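You operate a simulated robot arm through the tools that you are given. There is no shell and no other tool.

You run a simulated robot arm. Do the job below in one go: nothing can be reset, and whatever is moved stays where it is left.

TASK
Clean the red dripper in the sonic bath on medium.
Fine: let the bath run to its end; rinse the dripper and put it back on its own spot.

It is judged by the outcome, as a careful person would: the job done as asked, and still so three seconds after it is handed in. It fails if anything else is knocked over, pushed out of place, dropped, spilled or broken.

THE ROBOT
A 6-joint arm with a two-finger parallel gripper, fixed in place. Base frame: the origin is at the foot of the arm, x ahead of it, y to its left, z up; the work surface is at about z = 800. Units: mm, degrees, N and s.
With the tool pointing down near the work surface it reaches from about 260 to 680 mm from the base axis. Its first joint turns from -166.0 to 166.0 degrees. Payload 1.57 kg.
The TCP is the grasp point between the finger pads, 30 mm short of the fingertips. In the tool frame z runs along the fingers and y along their closing line. The gripper opens to 110 mm. The fingers are 24 mm wide and 12 mm thick; the gripper's body (48 by 112 mm) begins 78 mm behind the TCP.
Orientation is told as [roll, pitch, yaw] about the base's x, y, z axes, in that order, counted from this pose: with the fingers straight down and closing along the base's y, the tool's x points along the base's -x, its y along +y and its z along -z.

THE INTERFACE
- The arm moves only by the tool jog_arm. Its argument "commands" is a list of rows, each a list of 7 numbers: the turn, a rotation vector about the base's x, y, z in units of 120 degrees (1.0 is 120 degrees), then the shift along the base's x, y, z in units of 100 mm (1.0 is 100 mm), then the gripper command, from -1 (shut) to 1 (fully open), values between in proportion. In form: [[wx, wy, wz, tx, ty, tz, jaw], ...]. A call has 1 to 20 rows; each row is the pose to reach, as a shift and turn from the pose commanded when the call began. A call with a number of a shift or a turn outside -1 to 1 is refused whole. Each row takes 0.2 s and may step no farther than 50 mm and 8.6 degrees from the row before; otherwise, or with a gripper value out of range, the whole call is refused. A pose out of reach is approached as far as the arm can. The call stops where the force on the tool passes 40 N (or 10 N more than at its start, if that is more) or the arm is blocked; 0.2 s more then pass. The fingers move at their own pace (about 108 mm/s each) and stop on an object; they squeeze with about 20 N. The grip force told is the motor's: it shows also when the fingers shut on nothing. Time passes only in rows, and 0.2 s behind the last, so rows that repeat a pose let the fingers close. The reply holds the time, the measured pose of the TCP, the force on the tool along the base axes, the opening and the grip force, in the units named above and with some noise, with the torque about the TCP (base axes, N m) and any sound that the robot's microphone picked up.
- Cameras (640 x 400 px; columns grow to the right, rows downward): "scene" is fixed at [65, -483.7, 1536.1]; the picture's right is [0.84, -0.54, 0.00], its down [-0.31, -0.49, -0.81] and it looks along [0.44, 0.69, -0.58] (base axes); focal length 327 px, centre (320, 200). "wrist" rides on the gripper at [70, 16, -141] in the tool frame; the picture's right is [-0.23, 0.97, 0.00], its down [-0.86, -0.20, -0.48] and it looks along [-0.47, -0.11, 0.88] (tool axes); focal length 222 px, centre (320, 200). There is no depth. A picture from a camera that has moved, and an enlarged one, comes with that camera's place and axes in the base frame and with its lens. The place of the scene camera against the robot may be out by one fixed shift of up to 25 mm in any direction.
- snapshot(camera): a new picture of that camera. No time passes.
- raise_lower(by): slides the trunk up (or, below 0, down) by that many mm; the arm rides with it, the base frame stays. It gives what a move gives, with no picture.
- zoom(camera, box): a new picture of the part [left, top, right, bottom] of that camera's present view, enlarged. No time passes.
- close_job(): hands the job in; it is judged then, once.

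Places have to be worked out from the pictures, the camera data and where the tool is seen. Open the gripper and draw the arm clear of the work before you hand the job in, unless the task says otherwise.

The tools are called after "Emit:" as name(argument=value, ...) on one line, values as JSON. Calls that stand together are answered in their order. jog_arm: Moves the arm, as the interface text tells. Its arguments: {"type":"object","properties":{"commands":{"type":"array","items":{"type":"array","items":{"type":"number"}}}},"required":["commands"]} The other tools are called the same way: raise_lower (by) slides the trunk up or down; snapshot (camera) takes a picture; zoom (camera, box) takes an enlarged picture of a part of a camera's view; close_job () hands the job in.

At the start:

```text
clock: 0.0
tool_pos: [479.0, 254.7, 1097.8]
ee_rot: [-0.1, -0.1, 0.0]
force: [1.0, -0.3, -0.3]
moment: [0.02, 0.02, 0.02]
gripper_width: 109.9
grip_force: 0.0
trunk travel left (down, up): [-225.0, 365.0]
```

scene: 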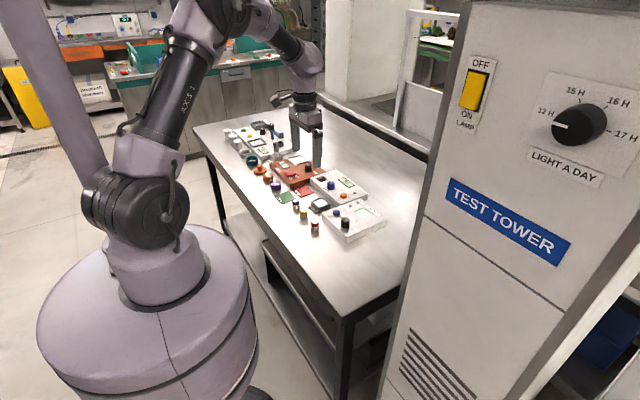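
wrist: 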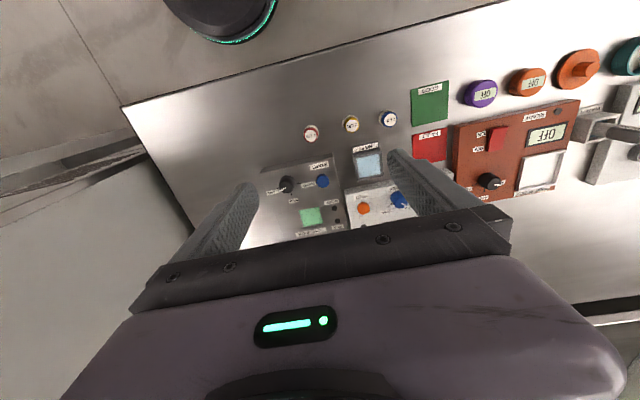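

I begin by enlarging both camera views to read the labels and find the dripper and the sonic bath.

Emit:
zoom(camera="scene", box=[210, 100, 310, 180])

Emit:
zoom(camera="scene", box=[280, 150, 400, 250])

Emit:
zoom(camera="wrist", box=[230, 70, 440, 240])

Emit:
zoom(camera="wrist", box=[400, 30, 640, 220])

```text
5.00 times, centred on (260, 140) of scene
camera zoom: at [65.0, -483.7, 1536.1], right [0.84, -0.54, 0.0], down [-0.31, -0.49, -0.81], along [0.44, 0.69, -0.58], focal length 1634 px, centre (620, 500)
```

zoom: 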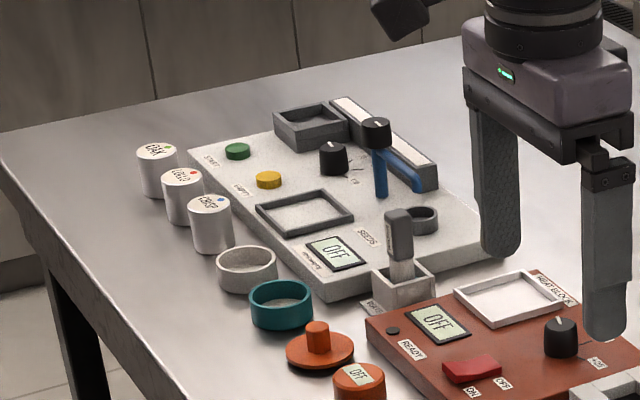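

```text
4.00 times, centred on (340, 200) of scene
camera zoom: at [65.0, -483.7, 1536.1], right [0.84, -0.54, 0.0], down [-0.31, -0.49, -0.81], along [0.44, 0.69, -0.58], focal length 1308 px, centre (240, 200)
```

zoom: 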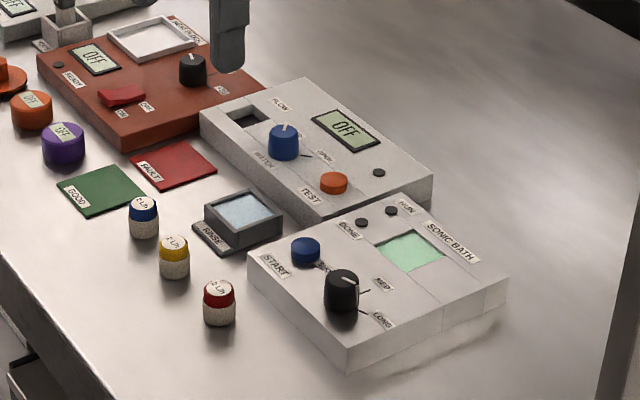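

```text
2.35 times, centred on (335, 155) of wrist
camera zoom: at [409.7, 269.8, 1240.2], right [0.23, 0.97, 0.0], down [0.86, -0.2, 0.48], along [0.47, -0.11, -0.88], focal length 523 px, centre (285, 306)
```

zoom: 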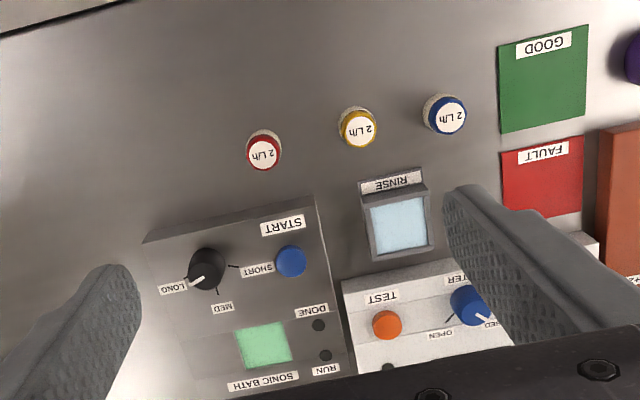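

```text
2.11 times, centred on (520, 125) of wrist
camera zoom: at [409.7, 269.8, 1240.2], right [0.23, 0.97, 0.0], down [0.86, -0.2, 0.48], along [0.47, -0.11, -0.88], focal length 468 px, centre (-101, 358)
```

zoom: 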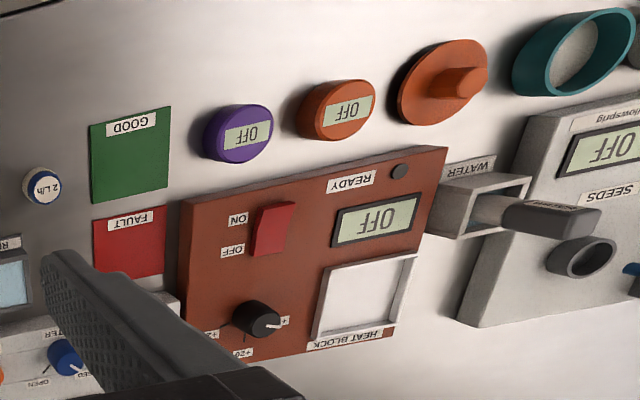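

The red dripper stands near (490, 236), next to the sonic bath, whose dial points at LONG. I move the wrist camera closer over the bath for accurate measuring.

Emit:
jog_arm(commands=[[0, 0, 0, 0.1, -0.2, -0.3, 1], [0, 0, 0, 0.1, -0.4, -0.6, 1], [0, 0, 0, 0.1, -0.6, -0.9, 1], [0, 0, 0, 0.1, -0.6, -0.9, 1]])

Emit:
snapshot(camera="wrist")

Emit:
zoom(camera="wrist", box=[240, 20, 400, 200])

```text
clock: 1.0
tool_pos: [488.8, 193.2, 1006.9]
ee_rot: [0.0, 0.0, 0.0]
force: [0.5, -0.5, -0.3]
moment: [-0.02, 0.0, -0.02]
gripper_width: 110.0
grip_force: 0.1
trunk travel left (down, up): [-225.0, 365.0]
```

```text
taken
camera wrist: at [419.7, 208.8, 1148.6], right [0.23, 0.97, 0.0], down [0.86, -0.2, 0.48], along [0.47, -0.11, -0.88], focal length 222 px, centre (320, 200)
```

wrist: 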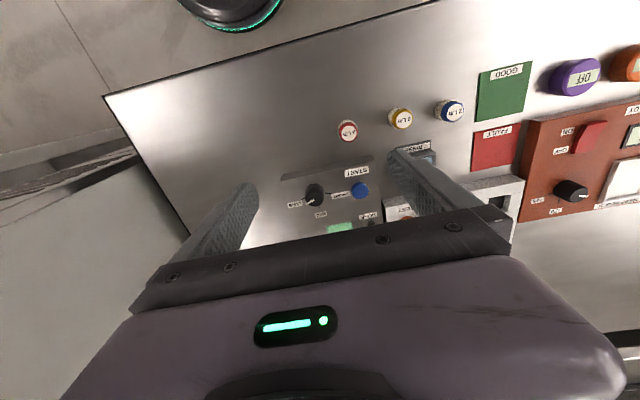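

```text
2.22 times, centred on (320, 110) of wrist
camera zoom: at [419.7, 208.8, 1148.6], right [0.23, 0.97, 0.0], down [0.86, -0.2, 0.48], along [0.47, -0.11, -0.88], focal length 494 px, centre (320, 400)
```

zoom: 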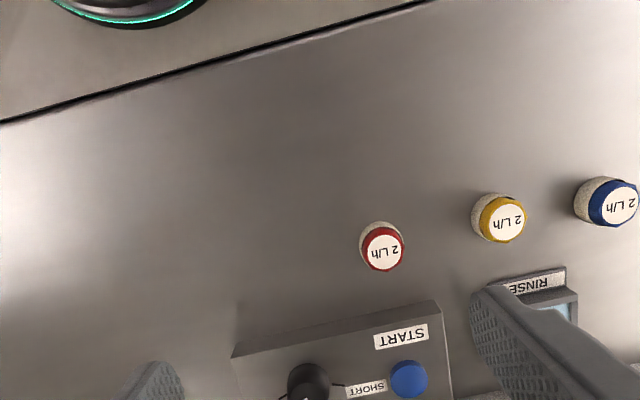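

The drippers are visible and unobstructed. I zoom the scene camera on them and the bath to estimate heights.

Emit:
zoom(camera="scene", box=[300, 195, 350, 235])

Emit:
zoom(camera="scene", box=[335, 190, 415, 245])

Emit:
zoom(camera="wrist", box=[250, 100, 450, 250])

```text
10.00 times, centred on (325, 215) of scene
camera zoom: at [65.0, -483.7, 1536.1], right [0.84, -0.54, 0.0], down [-0.31, -0.49, -0.81], along [0.44, 0.69, -0.58], focal length 3269 px, centre (270, 50)
```

zoom: 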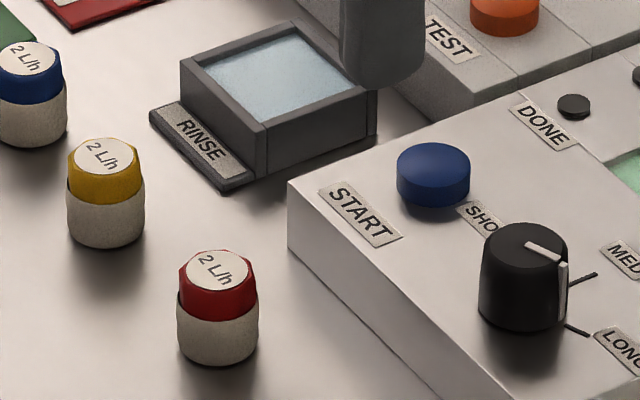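

```text
7.27 times, centred on (375, 218) of scene
camera zoom: at [65.0, -483.7, 1536.1], right [0.84, -0.54, 0.0], down [-0.31, -0.49, -0.81], along [0.44, 0.69, -0.58], focal length 2377 px, centre (-80, 73)
```

zoom: 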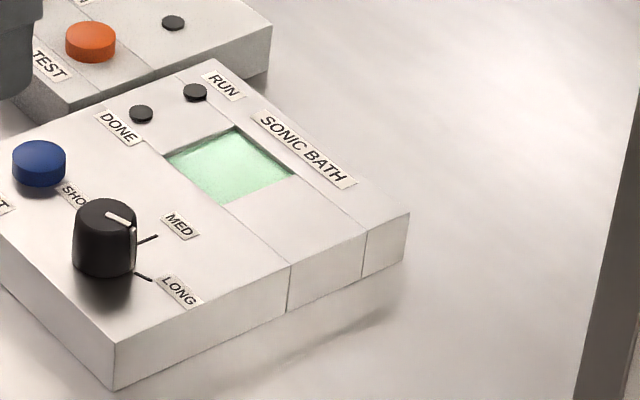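

```text
2.67 times, centred on (350, 175) of wrist
camera zoom: at [419.7, 208.8, 1148.6], right [0.23, 0.97, 0.0], down [0.86, -0.2, 0.48], along [0.47, -0.11, -0.88], focal length 592 px, centre (240, 267)
```

zoom: 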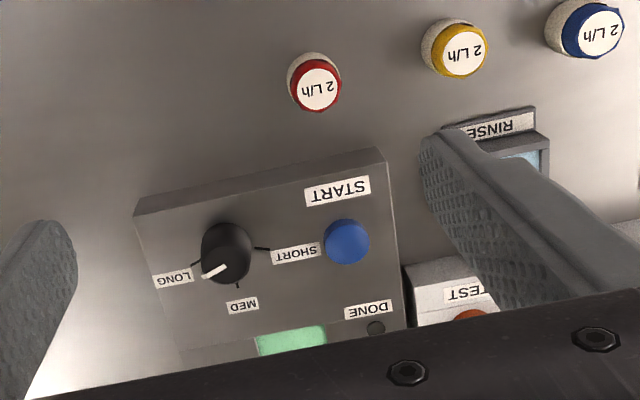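

The box top is about 25 mm high, the dripper about 33 mm tall and 28 mm wide; the dial stands at LONG, next detent MED. I go farther out to see the bath well, LEDs and rinse tray.

Emit:
jog_arm(commands=[[0, 0, 0, 0.4, 0.05, 0.1, 1], [0, 0, 0, 0.8, 0.1, 0.2, 1], [0, 0, 0, 1.0, 0.3, 0.3, 1], [0, 0, 0, 1.0, 0.3, 0.3, 1]])

Emit:
snapshot(camera="wrist")

Emit:
zoom(camera="wrist", box=[220, 40, 420, 200])

```text
clock: 2.0
tool_pos: [588.7, 223.8, 1039.3]
ee_rot: [0.1, 0.1, 0.1]
force: [-0.8, 0.5, -0.5]
moment: [-0.01, -0.02, -0.04]
gripper_width: 109.7
grip_force: 0.1
trunk travel left (down, up): [-225.0, 365.0]
```

```text
taken
camera wrist: at [518.9, 240.4, 1180.3], right [0.23, 0.97, 0.0], down [0.86, -0.2, 0.48], along [0.47, -0.11, -0.88], focal length 222 px, centre (320, 200)
```

wrist: 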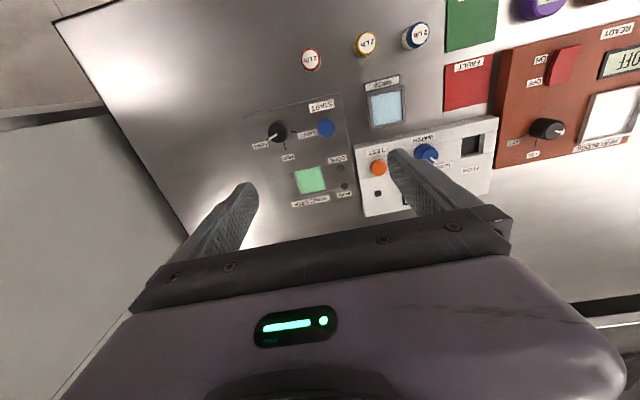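

```text
2.50 times, centred on (320, 120) of wrist
camera zoom: at [518.9, 240.4, 1180.3], right [0.23, 0.97, 0.0], down [0.86, -0.2, 0.48], along [0.47, -0.11, -0.88], focal length 555 px, centre (320, 400)
```

zoom: 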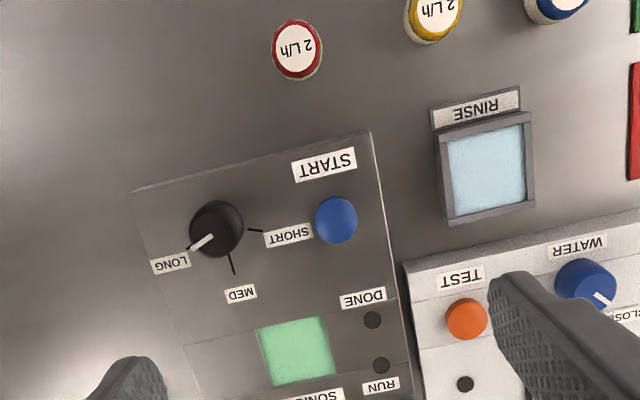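

The red dripper is at about (494, 233), knob about (573.5, 165), START about (584, 235), well about (668, 188), rinse tray about (580, 331); LONG→MED is about +70° about z. I go above the knob, yawed −35°, with the gripper part-closed.

Emit:
jog_arm(commands=[[0, 0, -0.0583, -0.03, -0.12, -0.2, 0], [0, 0, -0.1167, -0.06, -0.24, -0.4, 0], [0, 0, -0.175, -0.09, -0.36, -0.6, 0], [0, 0, -0.2333, -0.12, -0.48, -0.8, 0], [0, 0, -0.2917, -0.155, -0.597, -1.0, 0], [0, 0, -0.2917, -0.155, -0.597, -1.0, 0]])

Emit:
snapshot(camera="wrist")

Emit:
zoom(camera="scene", box=[310, 150, 420, 240])

```text
clock: 3.4
tool_pos: [572.3, 165.2, 938.3]
ee_rot: [-0.1, 0.1, -35.1]
force: [0.3, -0.7, 0.4]
moment: [-0.05, -0.03, 0.0]
gripper_width: 55.1
grip_force: 0.1
trunk travel left (down, up): [-225.0, 365.0]
```

```text
taken
camera wrist: at [525.2, 217.6, 1079.7], right [0.75, 0.67, 0.0], down [0.59, -0.65, 0.48], along [0.32, -0.36, -0.88], focal length 222 px, centre (320, 200)
```

wrist: 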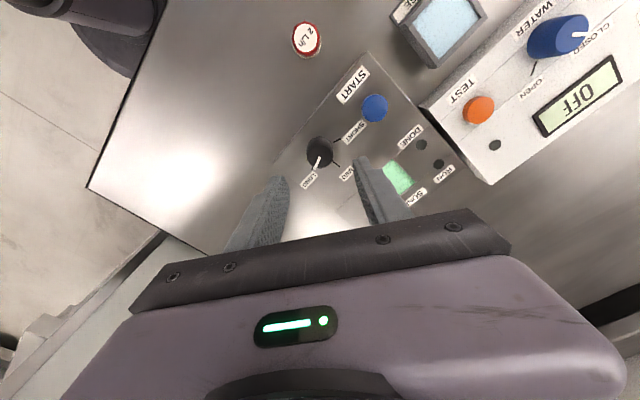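

```text
4.44 times, centred on (365, 195) of scene
camera zoom: at [65.0, -483.7, 1536.1], right [0.84, -0.54, 0.0], down [-0.31, -0.49, -0.81], along [0.44, 0.69, -0.58], focal length 1453 px, centre (120, 222)
```

zoom: 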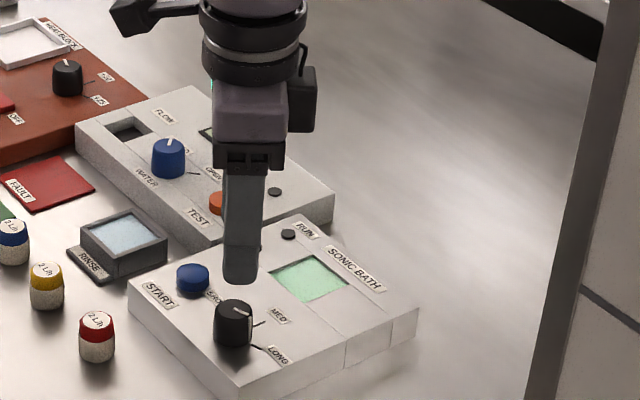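

The tool is nearly over the knob. I zoom the wrist view to check the alignment.

Emit:
zoom(camera="wrist", box=[270, 100, 390, 200])

```text
4.00 times, centred on (330, 150) of wrist
camera zoom: at [525.2, 217.6, 1079.7], right [0.75, 0.67, 0.0], down [0.59, -0.65, 0.48], along [0.32, -0.36, -0.88], focal length 888 px, centre (280, 400)
```

zoom: 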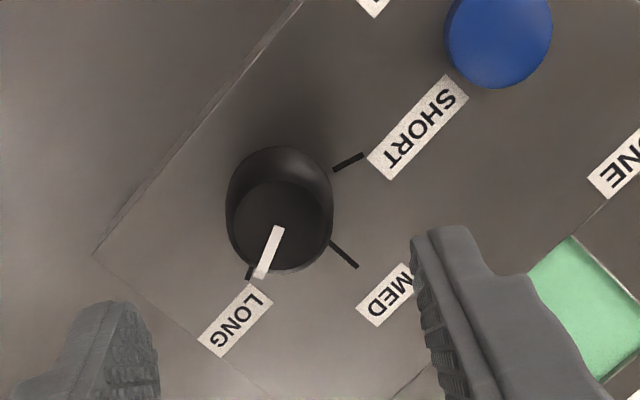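

Knob top lies straight under the TCP. I descend to z≈862 (tips ≈832) and close on the knob.

Emit:
jog_arm(commands=[[0, 0, 0, 0.005, 0, -0.3, 0], [0, 0, 0, 0.005, 0, -0.5, 0], [0, 0, 0, 0.005, 0, -0.65, 0], [0, 0, 0, 0.005, 0, -0.76, 0], [0, 0, 0, 0.005, 0, -0.76, -0.5], [0, 0, 0, 0.005, 0, -0.76, -1], [0, 0, 0, 0.005, 0, -0.76, -1]])

Emit:
zoom(camera="wrist", box=[250, 100, 410, 220])

Emit:
zoom(camera="scene", box=[320, 180, 400, 240])

```text
clock: 5.0
tool_pos: [573.9, 163.8, 862.4]
ee_rot: [0.0, 0.0, -35.0]
force: [-3.3, -8.4, -0.8]
moment: [-0.38, -0.06, 0.07]
gripper_width: 29.1
grip_force: 38.8
trunk travel left (down, up): [-225.0, 365.0]
```

```text
3.33 times, centred on (330, 160) of wrist
camera zoom: at [526.2, 217.0, 1003.6], right [0.74, 0.67, 0.0], down [0.59, -0.65, 0.48], along [0.32, -0.36, -0.88], focal length 740 px, centre (287, 333)
```

zoom: 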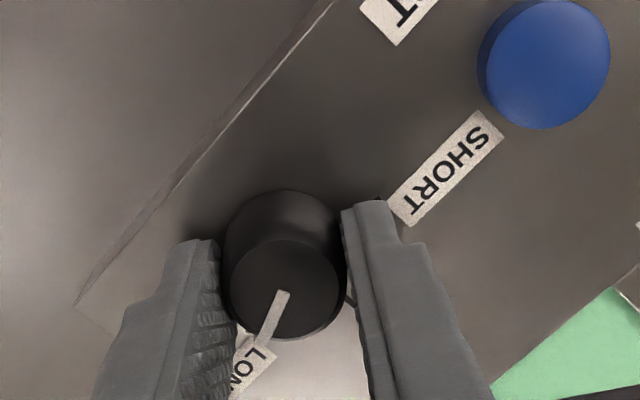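

```text
6.67 times, centred on (360, 210) of scene
camera zoom: at [65.0, -483.7, 1536.1], right [0.84, -0.54, 0.0], down [-0.31, -0.49, -0.81], along [0.44, 0.69, -0.58], focal length 2179 px, centre (53, 133)
```

zoom: 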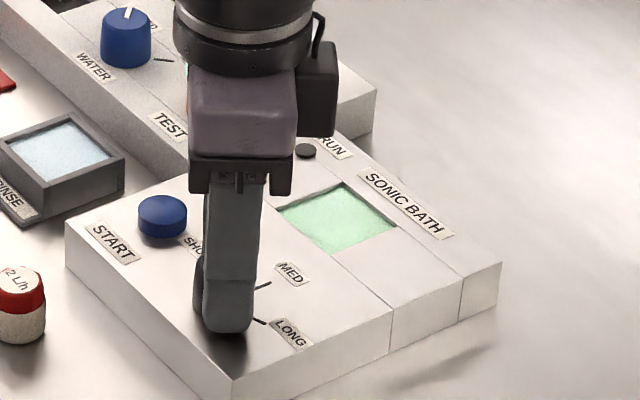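

Knob gripped (29 mm). I rotate +70° about z, easing the small lateral offset.

Emit:
jog_arm(commands=[[0, 0, 0.0583, -0.004, -0.007, 0, -1], [0, 0, 0.1167, -0.004, -0.007, 0, -1], [0, 0, 0.175, -0.004, -0.007, 0, -1], [0, 0, 0.2333, -0.004, -0.007, 0, -1], [0, 0, 0.2917, -0.004, -0.007, 0, -1], [0, 0, 0.35, -0.004, -0.007, 0, -1], [0, 0, 0.4083, -0.004, -0.007, 0, -1], [0, 0, 0.4667, -0.004, -0.007, 0, -1], [0, 0, 0.525, -0.004, -0.007, 0, -1], [0, 0, 0.5833, -0.004, -0.007, 0, -1], [0, 0, 0.5833, -0.004, -0.007, 0, -1]])

Emit:
zoom(camera="wrist", box=[250, 100, 410, 220])

Emit:
zoom(camera="scene", box=[320, 180, 400, 240])

```text
clock: 7.4
tool_pos: [574.5, 166.8, 861.9]
ee_rot: [-0.1, 0.1, 35.2]
force: [-2.5, 28.9, -6.0]
moment: [0.89, 0.3, -0.04]
gripper_width: 29.0
grip_force: 38.8
trunk travel left (down, up): [-225.0, 365.0]
```

```text
3.33 times, centred on (330, 160) of wrist
camera zoom: at [507.6, 139.5, 1003.7], right [-0.37, 0.93, 0.0], down [0.81, 0.33, 0.48], along [0.44, 0.18, -0.88], focal length 740 px, centre (287, 333)
```

zoom: 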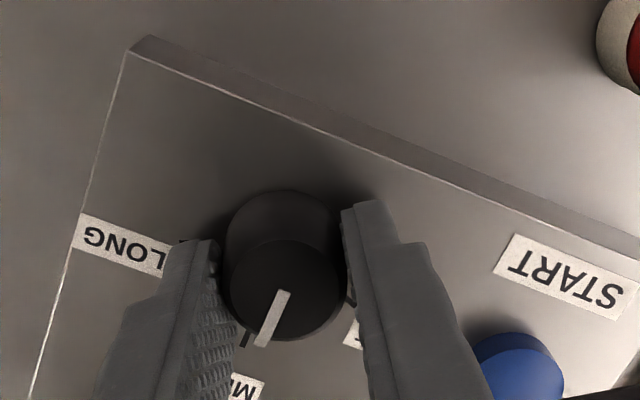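

```text
6.67 times, centred on (360, 210) of scene
camera zoom: at [65.0, -483.7, 1536.1], right [0.84, -0.54, 0.0], down [-0.31, -0.49, -0.81], along [0.44, 0.69, -0.58], focal length 2179 px, centre (53, 133)
```

zoom: 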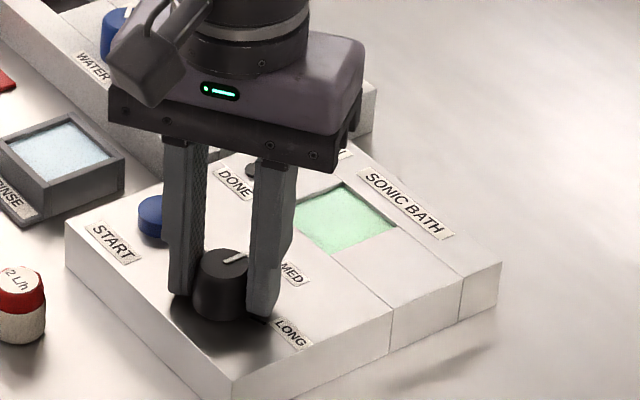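

The pointer now seems near the MED tick; lateral force has built up, so I open and rise to check the dial.

Emit:
jog_arm(commands=[[0, 0, 0, 0, 0, 0, 0], [0, 0, 0, 0, 0, 0, 0], [0, 0, 0, 0, 0, 0.3, 0], [0, 0, 0, 0, 0, 0.76, 0], [0, 0, 0, 0, 0, 0.76, 0]])

Emit:
zoom(camera="wrist", box=[260, 90, 400, 200])

Emit:
zoom(camera="scene", box=[320, 190, 400, 240])

```text
clock: 8.6
tool_pos: [573.4, 162.7, 939.0]
ee_rot: [0.0, 0.0, 35.1]
force: [-0.3, -0.5, 0.3]
moment: [0.0, -0.02, 0.04]
gripper_width: 55.0
grip_force: 0.0
trunk travel left (down, up): [-225.0, 365.0]
```

```text
3.64 times, centred on (330, 145) of wrist
camera zoom: at [507.2, 136.6, 1080.5], right [-0.37, 0.93, 0.0], down [0.81, 0.33, 0.48], along [0.44, 0.18, -0.88], focal length 808 px, centre (284, 400)
```

zoom: 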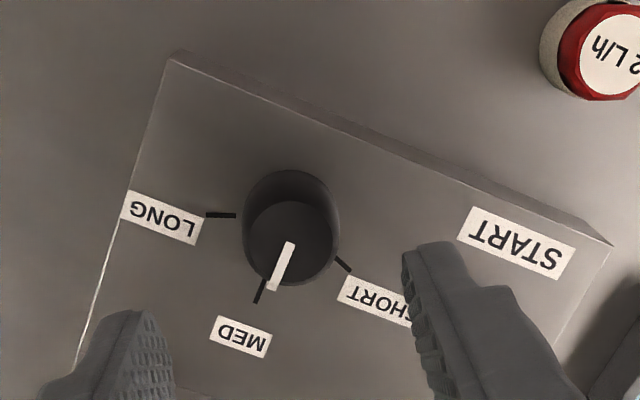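

```text
8.00 times, centred on (360, 215) of scene
camera zoom: at [65.0, -483.7, 1536.1], right [0.84, -0.54, 0.0], down [-0.31, -0.49, -0.81], along [0.44, 0.69, -0.58], focal length 2615 px, centre (0, 80)
```

zoom: 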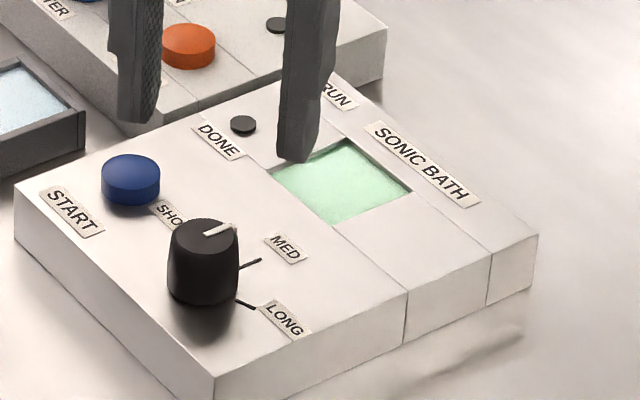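

The pointer lines up with MED. I now go above the red dripper at about (494, 233.5), back at yaw 0.

Emit:
jog_arm(commands=[[0, 0, -0.0583, -0.16, 0.14, 0, 0.1], [0, 0, -0.1167, -0.32, 0.28, 0, 0.1], [0, 0, -0.175, -0.48, 0.42, 0, 0.1], [0, 0, -0.2333, -0.64, 0.56, 0, 0.1], [0, 0, -0.2917, -0.796, 0.692, 0, 0.1], [0, 0, -0.2917, -0.796, 0.692, 0, 0.1]])

Emit:
zoom(camera="wrist", box=[240, 80, 400, 200])

Emit:
zoom(camera="scene", box=[280, 180, 360, 240])

```text
clock: 10.0
tool_pos: [493.2, 233.0, 939.2]
ee_rot: [-0.1, 0.1, -0.2]
force: [-0.5, 0.6, 0.7]
moment: [0.0, -0.03, -0.02]
gripper_width: 60.5
grip_force: 0.0
trunk travel left (down, up): [-225.0, 365.0]
```

```text
3.33 times, centred on (320, 140) of wrist
camera zoom: at [424.3, 249.3, 1080.2], right [0.23, 0.97, 0.0], down [0.85, -0.2, 0.48], along [0.47, -0.11, -0.88], focal length 740 px, centre (320, 400)
```

zoom: 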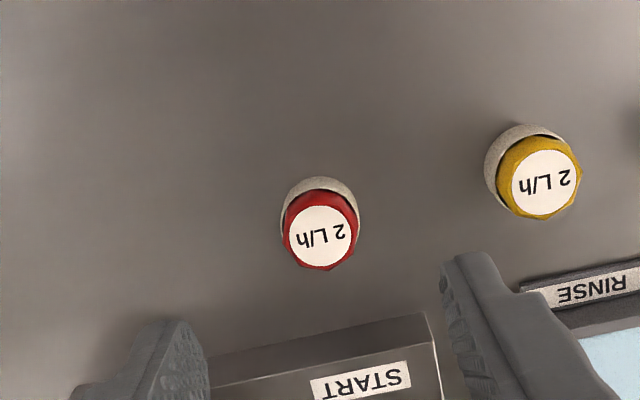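

```text
6.67 times, centred on (320, 210) of scene
camera zoom: at [65.0, -483.7, 1536.1], right [0.84, -0.54, 0.0], down [-0.31, -0.49, -0.81], along [0.44, 0.69, -0.58], focal length 2179 px, centre (320, 133)
```

zoom: 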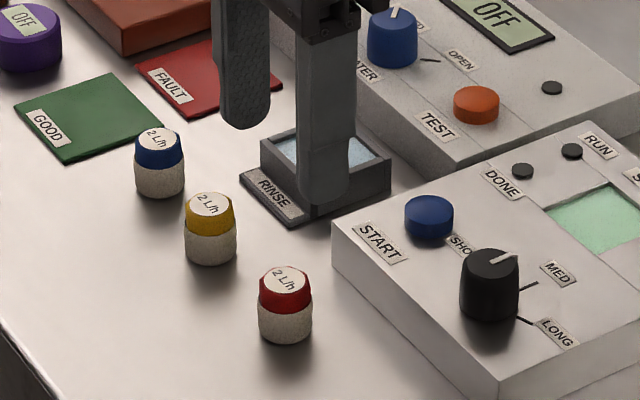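

The dripper is centred under the TCP. Before choosing the grip height I zoom the scene for exact heights of the dripper, box and rinse tray.

Emit:
zoom(camera="scene", box=[303, 205, 327, 220])

Emit:
zoom(camera="scene", box=[306, 210, 338, 234])

Emit:
zoom(camera="scene", box=[320, 205, 352, 229])

Emit:
zoom(camera="scene", box=[345, 195, 385, 220])

```text
16.00 times, centred on (315, 212) of scene
camera zoom: at [65.0, -483.7, 1536.1], right [0.84, -0.54, 0.0], down [-0.31, -0.49, -0.81], along [0.44, 0.69, -0.58], focal length 5230 px, centre (400, 0)
```

zoom: 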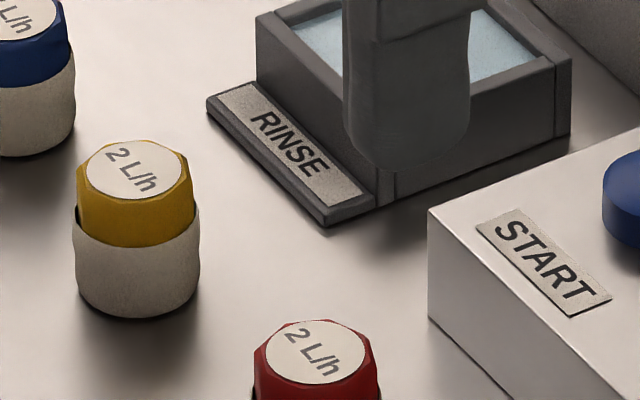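

```text
16.00 times, centred on (322, 222) of scene
camera zoom: at [65.0, -483.7, 1536.1], right [0.84, -0.54, 0.0], down [-0.31, -0.49, -0.81], along [0.44, 0.69, -0.58], focal length 5230 px, centre (288, -152)
```

zoom: 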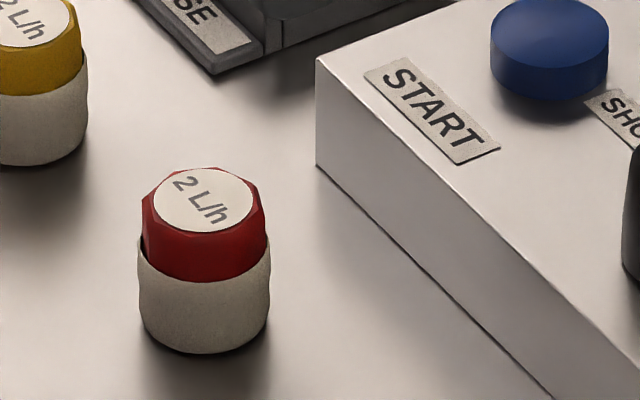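

```text
16.00 times, centred on (336, 217) of scene
camera zoom: at [65.0, -483.7, 1536.1], right [0.84, -0.54, 0.0], down [-0.31, -0.49, -0.81], along [0.44, 0.69, -0.58], focal length 5230 px, centre (64, -72)
```

zoom: 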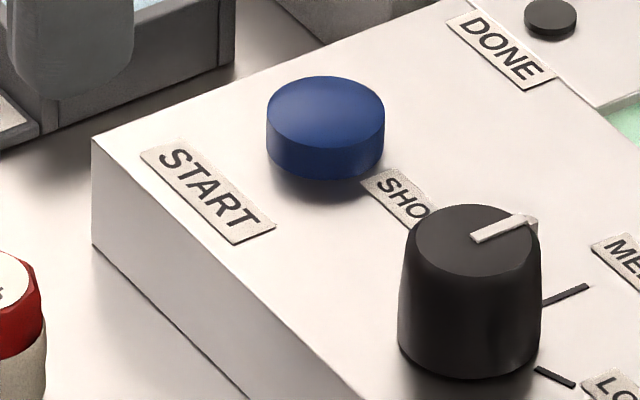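

```text
16.00 times, centred on (365, 208) of scene
camera zoom: at [65.0, -483.7, 1536.1], right [0.84, -0.54, 0.0], down [-0.31, -0.49, -0.81], along [0.44, 0.69, -0.58], focal length 5230 px, centre (-400, 80)
```

zoom: 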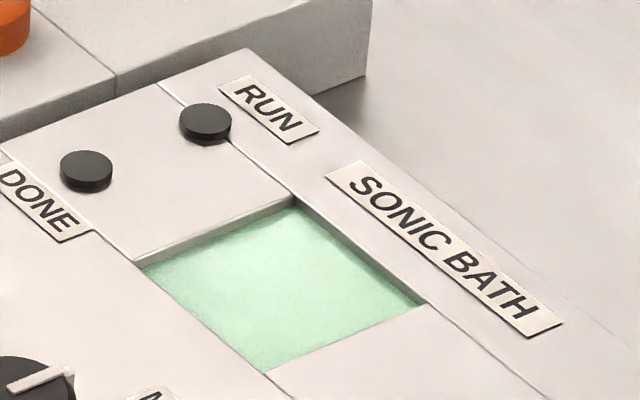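

The box is about 30 mm high, the dripper about 31 mm with a ~12 mm cap, and the well (~45 mm) is too small for fingers, so I'll hold only the cap's upper part. I descend to TCP z≈854 with fingers open and look.

Emit:
jog_arm(commands=[[0, 0, 0, 0, 0, -0.3, 0.1], [0, 0, 0, 0, 0, -0.55, 0.1], [0, 0, 0, 0, 0, -0.75, 0.1], [0, 0, 0, 0, 0, -0.838, 0.1], [0, 0, 0, 0, 0, -0.838, 0.1]])

Emit:
zoom(camera="wrist", box=[240, 80, 400, 200])

Emit:
zoom(camera="scene", box=[300, 205, 340, 235])

```text
clock: 11.2
tool_pos: [493.6, 233.2, 854.7]
ee_rot: [0.0, 0.0, 0.1]
force: [0.4, -0.8, 0.0]
moment: [0.0, -0.01, 0.02]
gripper_width: 60.4
grip_force: 0.1
trunk travel left (down, up): [-225.0, 365.0]
```

```text
3.33 times, centred on (320, 140) of wrist
camera zoom: at [424.6, 248.6, 996.2], right [0.23, 0.97, 0.0], down [0.85, -0.2, 0.48], along [0.47, -0.11, -0.88], focal length 740 px, centre (320, 400)
```

zoom: 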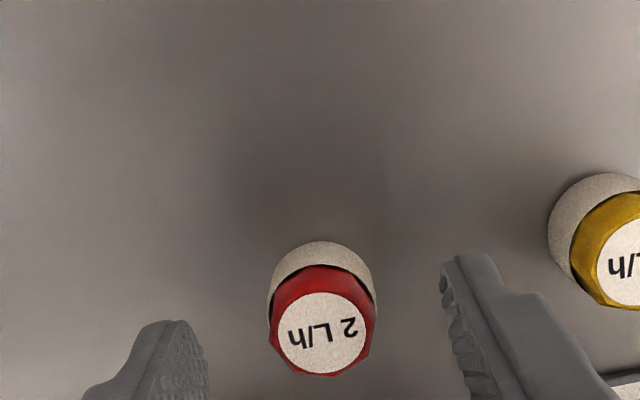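

```text
13.33 times, centred on (320, 220) of scene
camera zoom: at [65.0, -483.7, 1536.1], right [0.84, -0.54, 0.0], down [-0.31, -0.49, -0.81], along [0.44, 0.69, -0.58], focal length 4358 px, centre (320, -67)
```

zoom: 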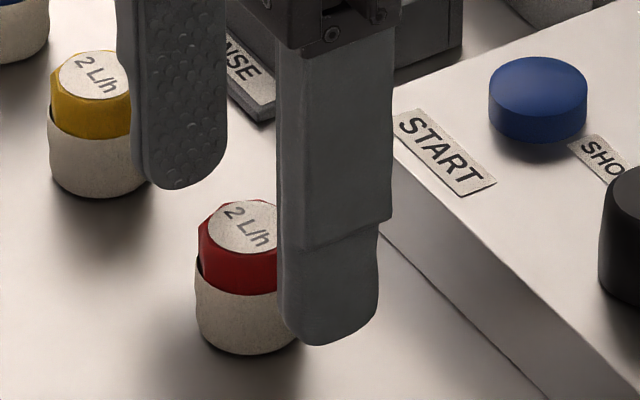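

The cap top is at about z 830, dripper axis at about (495.5, 232.7). I shift 1.5 mm in x, lower 2.5 mm and close on the cap.

Emit:
jog_arm(commands=[[0, 0, 0, 0.015, -0.005, -0.02, 0.1], [0, 0, 0, 0.015, -0.005, -0.02, -0.3], [0, 0, 0, 0.015, -0.005, -0.02, -0.6], [0, 0, 0, 0.015, -0.005, -0.02, -1], [0, 0, 0, 0.015, -0.005, -0.02, -1]])

Emit:
zoom(camera="wrist", box=[240, 80, 400, 200])

Emit:
zoom(camera="scene", box=[300, 205, 340, 235])

```text
clock: 12.4
tool_pos: [496.0, 232.8, 852.9]
ee_rot: [0.0, -0.1, 0.0]
force: [0.7, 0.7, 0.4]
moment: [-0.06, 0.01, 0.0]
gripper_width: 25.2
grip_force: 20.1
trunk travel left (down, up): [-225.0, 365.0]
```

```text
3.33 times, centred on (320, 140) of wrist
camera zoom: at [426.1, 247.9, 994.3], right [0.23, 0.97, 0.0], down [0.86, -0.2, 0.48], along [0.47, -0.11, -0.88], focal length 740 px, centre (320, 400)
```

zoom: 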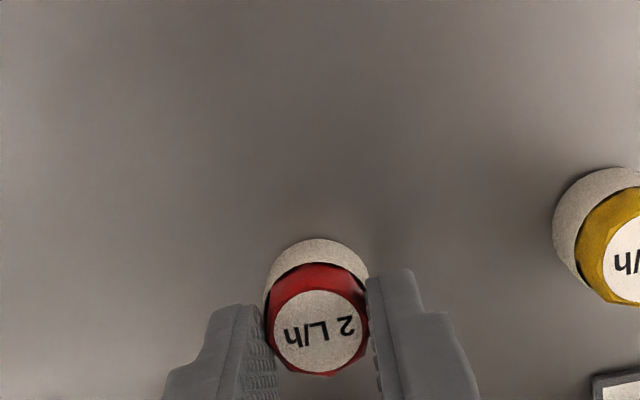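

```text
13.33 times, centred on (320, 220) of scene
camera zoom: at [65.0, -483.7, 1536.1], right [0.84, -0.54, 0.0], down [-0.31, -0.49, -0.81], along [0.44, 0.69, -0.58], focal length 4358 px, centre (320, -67)
```

zoom: 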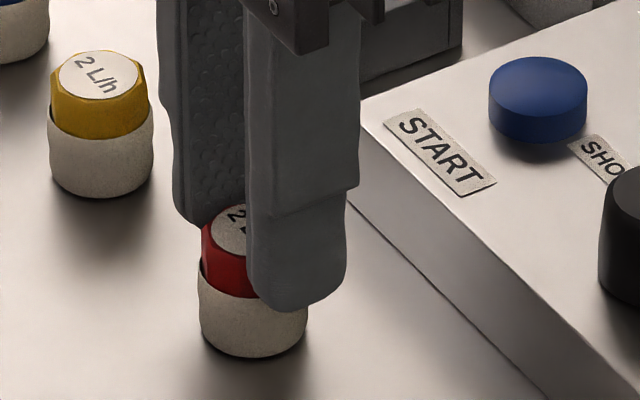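

Cap gripped at 25 mm. I lift 100 mm and check that it holds.

Emit:
jog_arm(commands=[[0, 0, 0, 0, 0, 0.1, -1], [0, 0, 0, 0, 0, 0.3, -1], [0, 0, 0, 0, 0, 0.6, -1], [0, 0, 0, 0, 0, 0.9, -1], [0, 0, 0, 0, 0, 1.0, -1]])

Emit:
snapshot(camera="wrist")

Emit:
zoom(camera="scene", box=[290, 170, 370, 230])

```text
clock: 13.6
tool_pos: [497.0, 233.3, 952.4]
ee_rot: [0.1, 0.0, 0.0]
force: [-0.2, 0.4, -0.3]
moment: [-0.02, -0.01, -0.02]
gripper_width: 25.1
grip_force: 20.3
trunk travel left (down, up): [-225.0, 365.0]
```

```text
taken
camera wrist: at [426.6, 248.3, 1094.6], right [0.23, 0.97, 0.0], down [0.86, -0.2, 0.48], along [0.47, -0.11, -0.88], focal length 222 px, centre (320, 200)
```

wrist: 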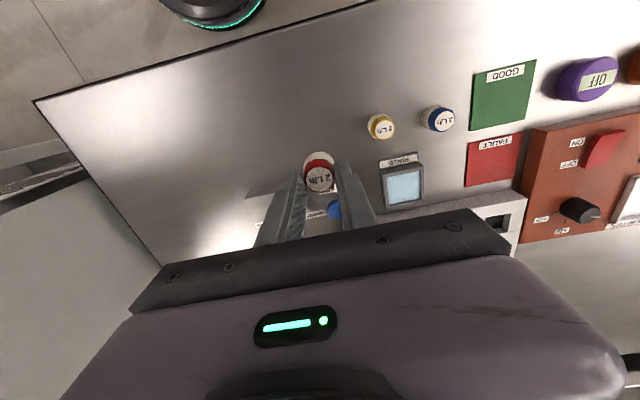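

```text
6.67 times, centred on (330, 200) of scene
camera zoom: at [65.0, -483.7, 1536.1], right [0.84, -0.54, 0.0], down [-0.31, -0.49, -0.81], along [0.44, 0.69, -0.58], focal length 2179 px, centre (253, 200)
```

zoom: 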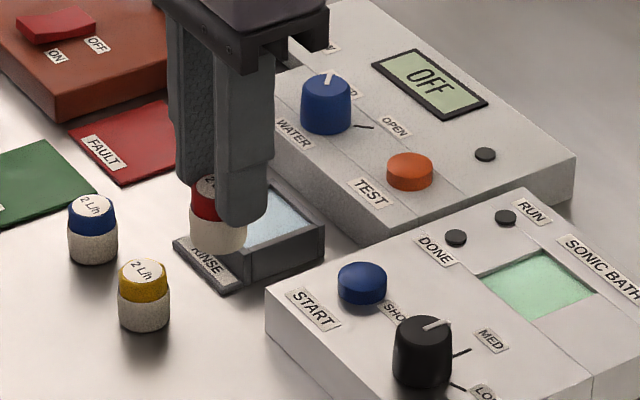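

The dripper is held firmly. I carry it at height toward the well.

Emit:
jog_arm(commands=[[0, 0, 0, 0.2, -0.05, 0, -1], [0, 0, 0, 0.45, -0.12, 0, -1], [0, 0, 0, 0.7, -0.2, 0, -1], [0, 0, 0, 0.9, -0.24, 0, -1], [0, 0, 0, 1.0, -0.26, 0, -1]])

Emit:
jog_arm(commands=[[0, 0, 0, 0.2, -0.05, 0, -1], [0, 0, 0, 0.4, -0.1, 0, -1], [0, 0, 0, 0.6, -0.15, 0, -1], [0, 0, 0, 0.7, -0.18, 0, -1], [0, 0, 0, 0.7, -0.18, 0, -1]])

Emit:
snapshot(camera="wrist")

Emit:
zoom(camera="wrist", box=[240, 80, 400, 200])

Emit:
zoom(camera="scene", box=[320, 160, 420, 235])

```text
clock: 14.8
tool_pos: [596.1, 206.4, 952.9]
ee_rot: [0.0, 0.0, 0.0]
force: [0.3, -0.3, -0.3]
moment: [0.01, 0.0, 0.02]
gripper_width: 25.4
grip_force: 20.0
trunk travel left (down, up): [-225.0, 365.0]
```

```text
clock: 16.0
tool_pos: [665.9, 189.3, 952.8]
ee_rot: [0.0, 0.0, 0.0]
force: [-0.8, -0.2, -0.2]
moment: [0.02, 0.0, 0.0]
gripper_width: 25.0
grip_force: 20.3
trunk travel left (down, up): [-225.0, 365.0]
```

```text
taken
camera wrist: at [596.0, 204.2, 1094.5], right [0.23, 0.97, 0.0], down [0.86, -0.2, 0.48], along [0.47, -0.11, -0.88], focal length 222 px, centre (320, 200)
```

wrist: 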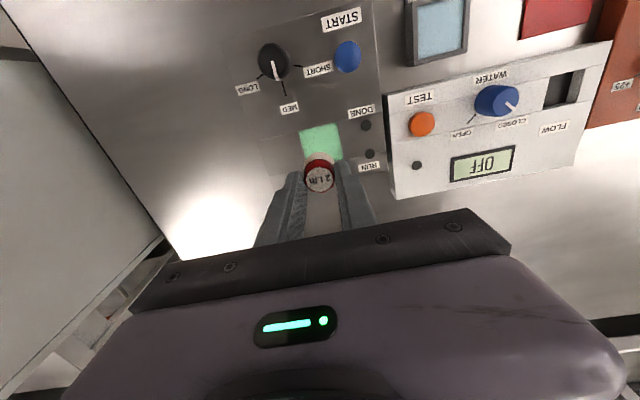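

```text
3.33 times, centred on (320, 140) of wrist
camera zoom: at [596.0, 204.2, 1094.5], right [0.23, 0.97, 0.0], down [0.86, -0.2, 0.48], along [0.47, -0.11, -0.88], focal length 740 px, centre (320, 400)
```

zoom: 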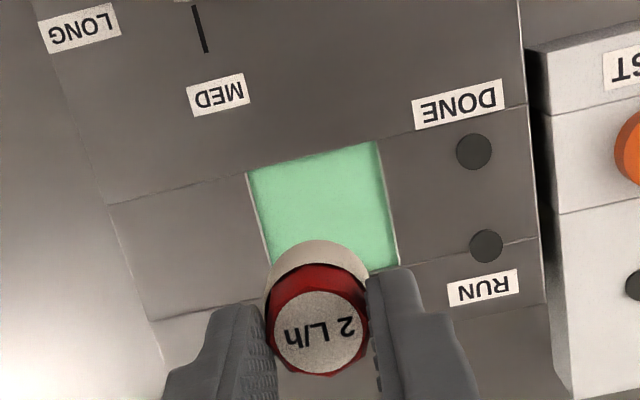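

```text
5.33 times, centred on (370, 198) of scene
camera zoom: at [65.0, -483.7, 1536.1], right [0.84, -0.54, 0.0], down [-0.31, -0.49, -0.81], along [0.44, 0.69, -0.58], focal length 1743 px, centre (53, 213)
```

zoom: 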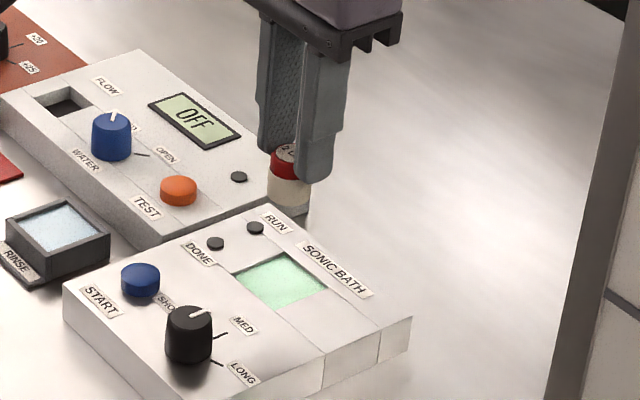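

The well spans x 643–688, y 167–213 (centre ≈ (665.5, 190)); the TCP is right over it. I descend to z≈872 first and check that the pose is reached.

Emit:
jog_arm(commands=[[0, 0, 0, 0, 0.008, -0.25, -1], [0, 0, 0, 0, 0.008, -0.5, -1], [0, 0, 0, 0, 0.008, -0.7, -1], [0, 0, 0, 0, 0.008, -0.8, -1], [0, 0, 0, 0, 0.008, -0.8, -1]])

Emit:
zoom(camera="wrist", box=[240, 80, 400, 200])

Emit:
zoom(camera="scene", box=[340, 180, 404, 228])

```text
clock: 17.2
tool_pos: [657.4, 187.8, 879.9]
ee_rot: [0.0, 0.1, 0.0]
force: [0.5, 1.3, -0.8]
moment: [0.03, -0.01, 0.03]
gripper_width: 25.0
grip_force: 20.3
out of reach, approached as far as the arm can: row 2, 3, 4, 5
trunk travel left (down, up): [-225.0, 365.0]
```

```text
3.33 times, centred on (320, 140) of wrist
camera zoom: at [588.1, 204.1, 1021.6], right [0.23, 0.97, 0.0], down [0.85, -0.2, 0.48], along [0.47, -0.11, -0.88], focal length 740 px, centre (320, 400)
```

zoom: 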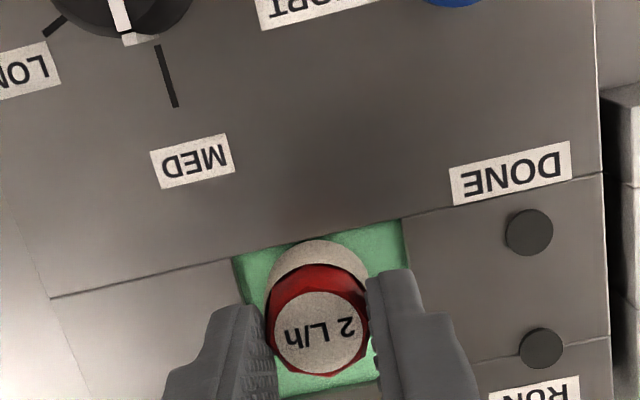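

```text
8.33 times, centred on (372, 204) of scene
camera zoom: at [65.0, -483.7, 1536.1], right [0.84, -0.54, 0.0], down [-0.31, -0.49, -0.81], along [0.44, 0.69, -0.58], focal length 2724 px, centre (-113, 167)
```

zoom: 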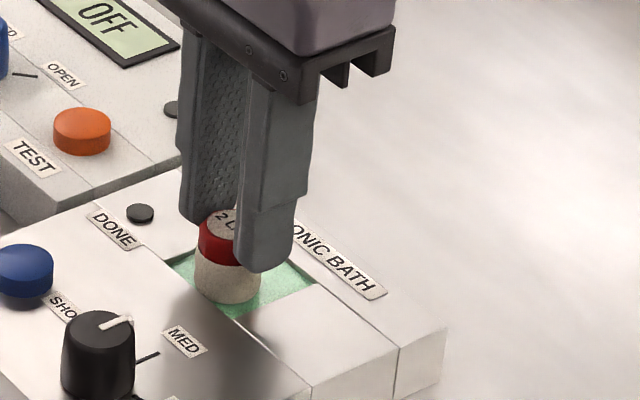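

At this height the arm can't reach far enough out. I go back up, then lower the trunk so the shoulder is lower, which restores reach.

Emit:
jog_arm(commands=[[0, 0, 0, 0, 0, 0.2, -1], [0, 0, 0, 0, 0, 0.4, -1], [0, 0, 0, 0, 0, 0.6, -1], [0, 0, 0, 0, 0, 0.8, -1], [0, 0, 0, 0, 0, 0.8, -1]])

```text
clock: 18.4
tool_pos: [659.0, 187.8, 959.7]
ee_rot: [0.0, 0.0, 0.1]
force: [0.0, 0.2, 0.1]
moment: [-0.01, -0.01, 0.02]
gripper_width: 25.0
grip_force: 20.4
trunk travel left (down, up): [-225.0, 365.0]
```

The pose is clipped to what was reached. I lower the trunk by 60 mm; the held dripper will still be ~18 mm above the box.

Emit:
raise_lower(by=-60)

Emit:
snapshot(camera="scene")

```text
clock: 19.4
tool_pos: [658.3, 188.7, 897.8]
ee_rot: [0.0, 0.1, 0.0]
force: [0.4, -0.6, -1.1]
moment: [0.01, -0.01, -0.02]
gripper_width: 25.1
grip_force: 19.6
trunk travel left (down, up): [-165.0, 425.0]
```

```text
taken
```

scene: 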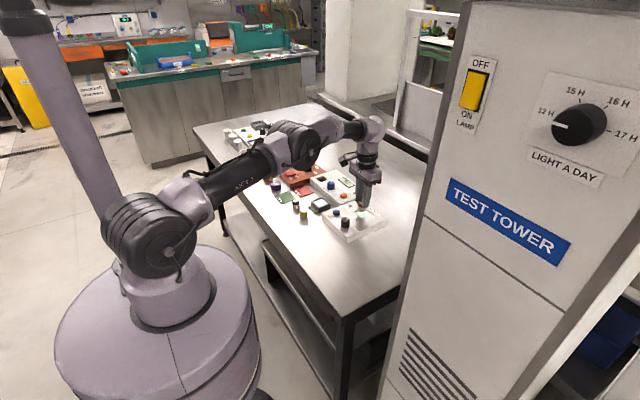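

Clear of everything. I jog up 40 mm while correcting x/y to the well centre, then lower the trunk 40 mm more.

Emit:
jog_arm(commands=[[0, 0, 0, 0.02, 0.005, 0.2, -1], [0, 0, 0, 0.072, 0.015, 0.4, -1], [0, 0, 0, 0.072, 0.015, 0.4, -1]])

Emit:
raise_lower(by=-40)

Emit:
zoom(camera="wrist", box=[240, 80, 400, 200])

```text
clock: 20.2
tool_pos: [664.8, 190.0, 939.9]
ee_rot: [0.0, 0.0, 0.0]
force: [-1.0, -0.6, -0.1]
moment: [-0.02, 0.02, 0.0]
gripper_width: 25.2
grip_force: 19.4
trunk travel left (down, up): [-165.0, 425.0]
```

```text
clock: 21.0
tool_pos: [664.1, 188.4, 898.6]
ee_rot: [0.0, 0.0, 0.1]
force: [-0.5, -0.1, -0.9]
moment: [0.01, 0.0, 0.0]
gripper_width: 25.1
grip_force: 20.4
trunk travel left (down, up): [-125.0, 465.0]
```

```text
3.33 times, centred on (320, 140) of wrist
camera zoom: at [594.8, 205.6, 1040.7], right [0.23, 0.97, 0.0], down [0.85, -0.2, 0.48], along [0.47, -0.11, -0.88], focal length 740 px, centre (320, 400)
```

zoom: 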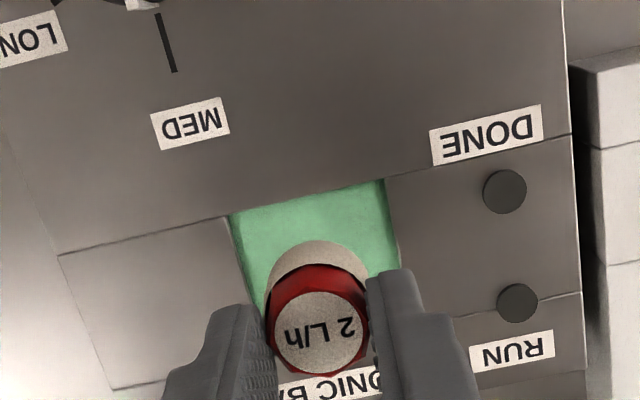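

Directly over the well. I lower to z≈869 (dripper base ≈817, inside the rim).

Emit:
jog_arm(commands=[[0, 0, 0, 0.007, 0.005, -0.15, -1], [0, 0, 0, 0.007, 0.005, -0.25, -1], [0, 0, 0, 0.007, 0.005, -0.3, -1], [0, 0, 0, 0.007, 0.005, -0.3, -1]])

Emit:
zoom(camera="wrist", box=[240, 80, 400, 200])

Emit:
zoom(camera="scene", box=[350, 190, 390, 220])

```text
clock: 22.0
tool_pos: [665.6, 190.8, 870.7]
ee_rot: [0.0, -0.1, 0.0]
force: [2.9, 1.5, 7.0]
moment: [0.16, -0.07, -0.03]
gripper_width: 25.2
grip_force: 20.3
trunk travel left (down, up): [-125.0, 465.0]
```

```text
3.33 times, centred on (320, 140) of wrist
camera zoom: at [595.3, 205.9, 1011.5], right [0.23, 0.97, 0.0], down [0.85, -0.2, 0.48], along [0.47, -0.11, -0.88], focal length 740 px, centre (320, 400)
```

zoom: 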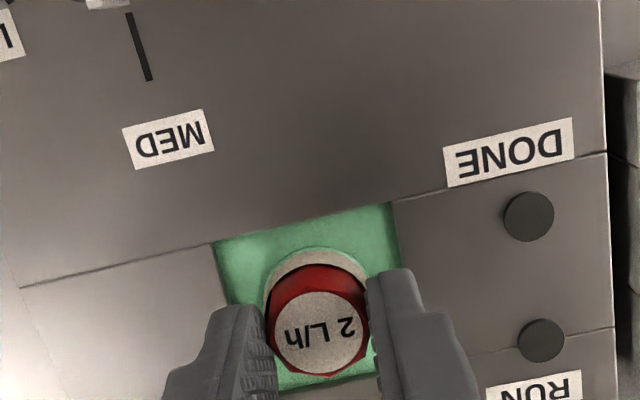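

```text
13.33 times, centred on (370, 205) of scene
camera zoom: at [65.0, -483.7, 1536.1], right [0.84, -0.54, 0.0], down [-0.31, -0.49, -0.81], along [0.44, 0.69, -0.58], focal length 4358 px, centre (-347, 133)
```

zoom: 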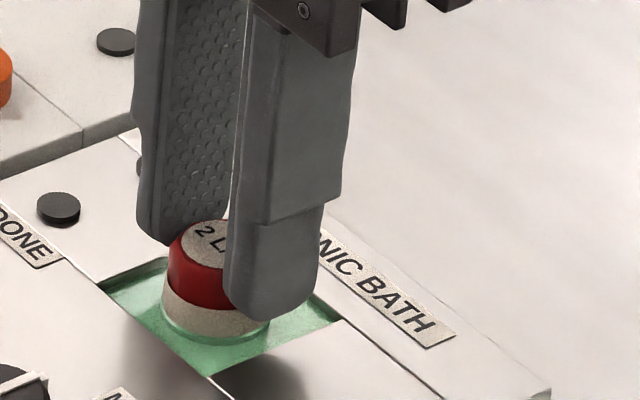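

Contact force of ~7 N shows the dripper stands on the well floor (z≈818), partly under the liquid. I ease up 1 mm and open the fingers.

Emit:
jog_arm(commands=[[0, 0, 0, 0, 0, 0.008, -1], [0, 0, 0, 0, 0, 0.008, -0.6], [0, 0, 0, 0, 0, 0.008, -0.3], [0, 0, 0, 0, 0, 0.008, 0], [0, 0, 0, 0, 0, 0.008, 0.1]])

Emit:
zoom(camera="wrist", box=[240, 80, 400, 200])

Emit:
zoom(camera="scene", box=[350, 190, 390, 220])

```text
clock: 23.2
tool_pos: [665.0, 190.6, 869.3]
ee_rot: [0.0, 0.1, 0.1]
force: [0.0, 0.4, -0.2]
moment: [0.0, -0.01, 0.0]
gripper_width: 60.4
grip_force: 0.2
trunk travel left (down, up): [-125.0, 465.0]
```

```text
3.33 times, centred on (320, 140) of wrist
camera zoom: at [595.7, 206.0, 1011.3], right [0.23, 0.97, 0.0], down [0.86, -0.2, 0.48], along [0.47, -0.11, -0.88], focal length 740 px, centre (320, 400)
```

zoom: 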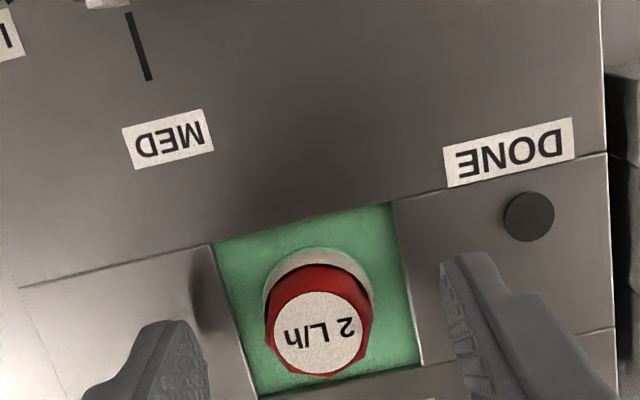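

```text
13.33 times, centred on (370, 205) of scene
camera zoom: at [65.0, -483.7, 1536.1], right [0.84, -0.54, 0.0], down [-0.31, -0.49, -0.81], along [0.44, 0.69, -0.58], focal length 4358 px, centre (-347, 133)
```

zoom: 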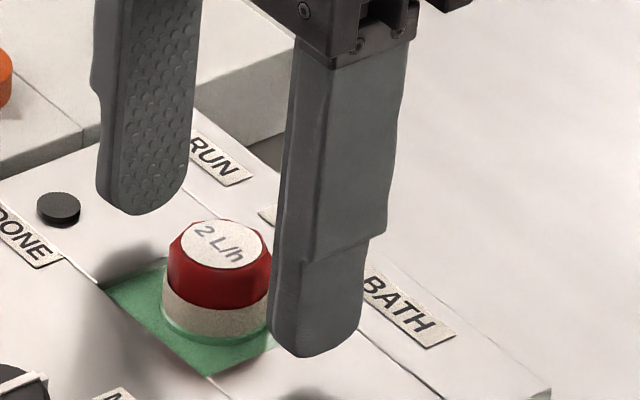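

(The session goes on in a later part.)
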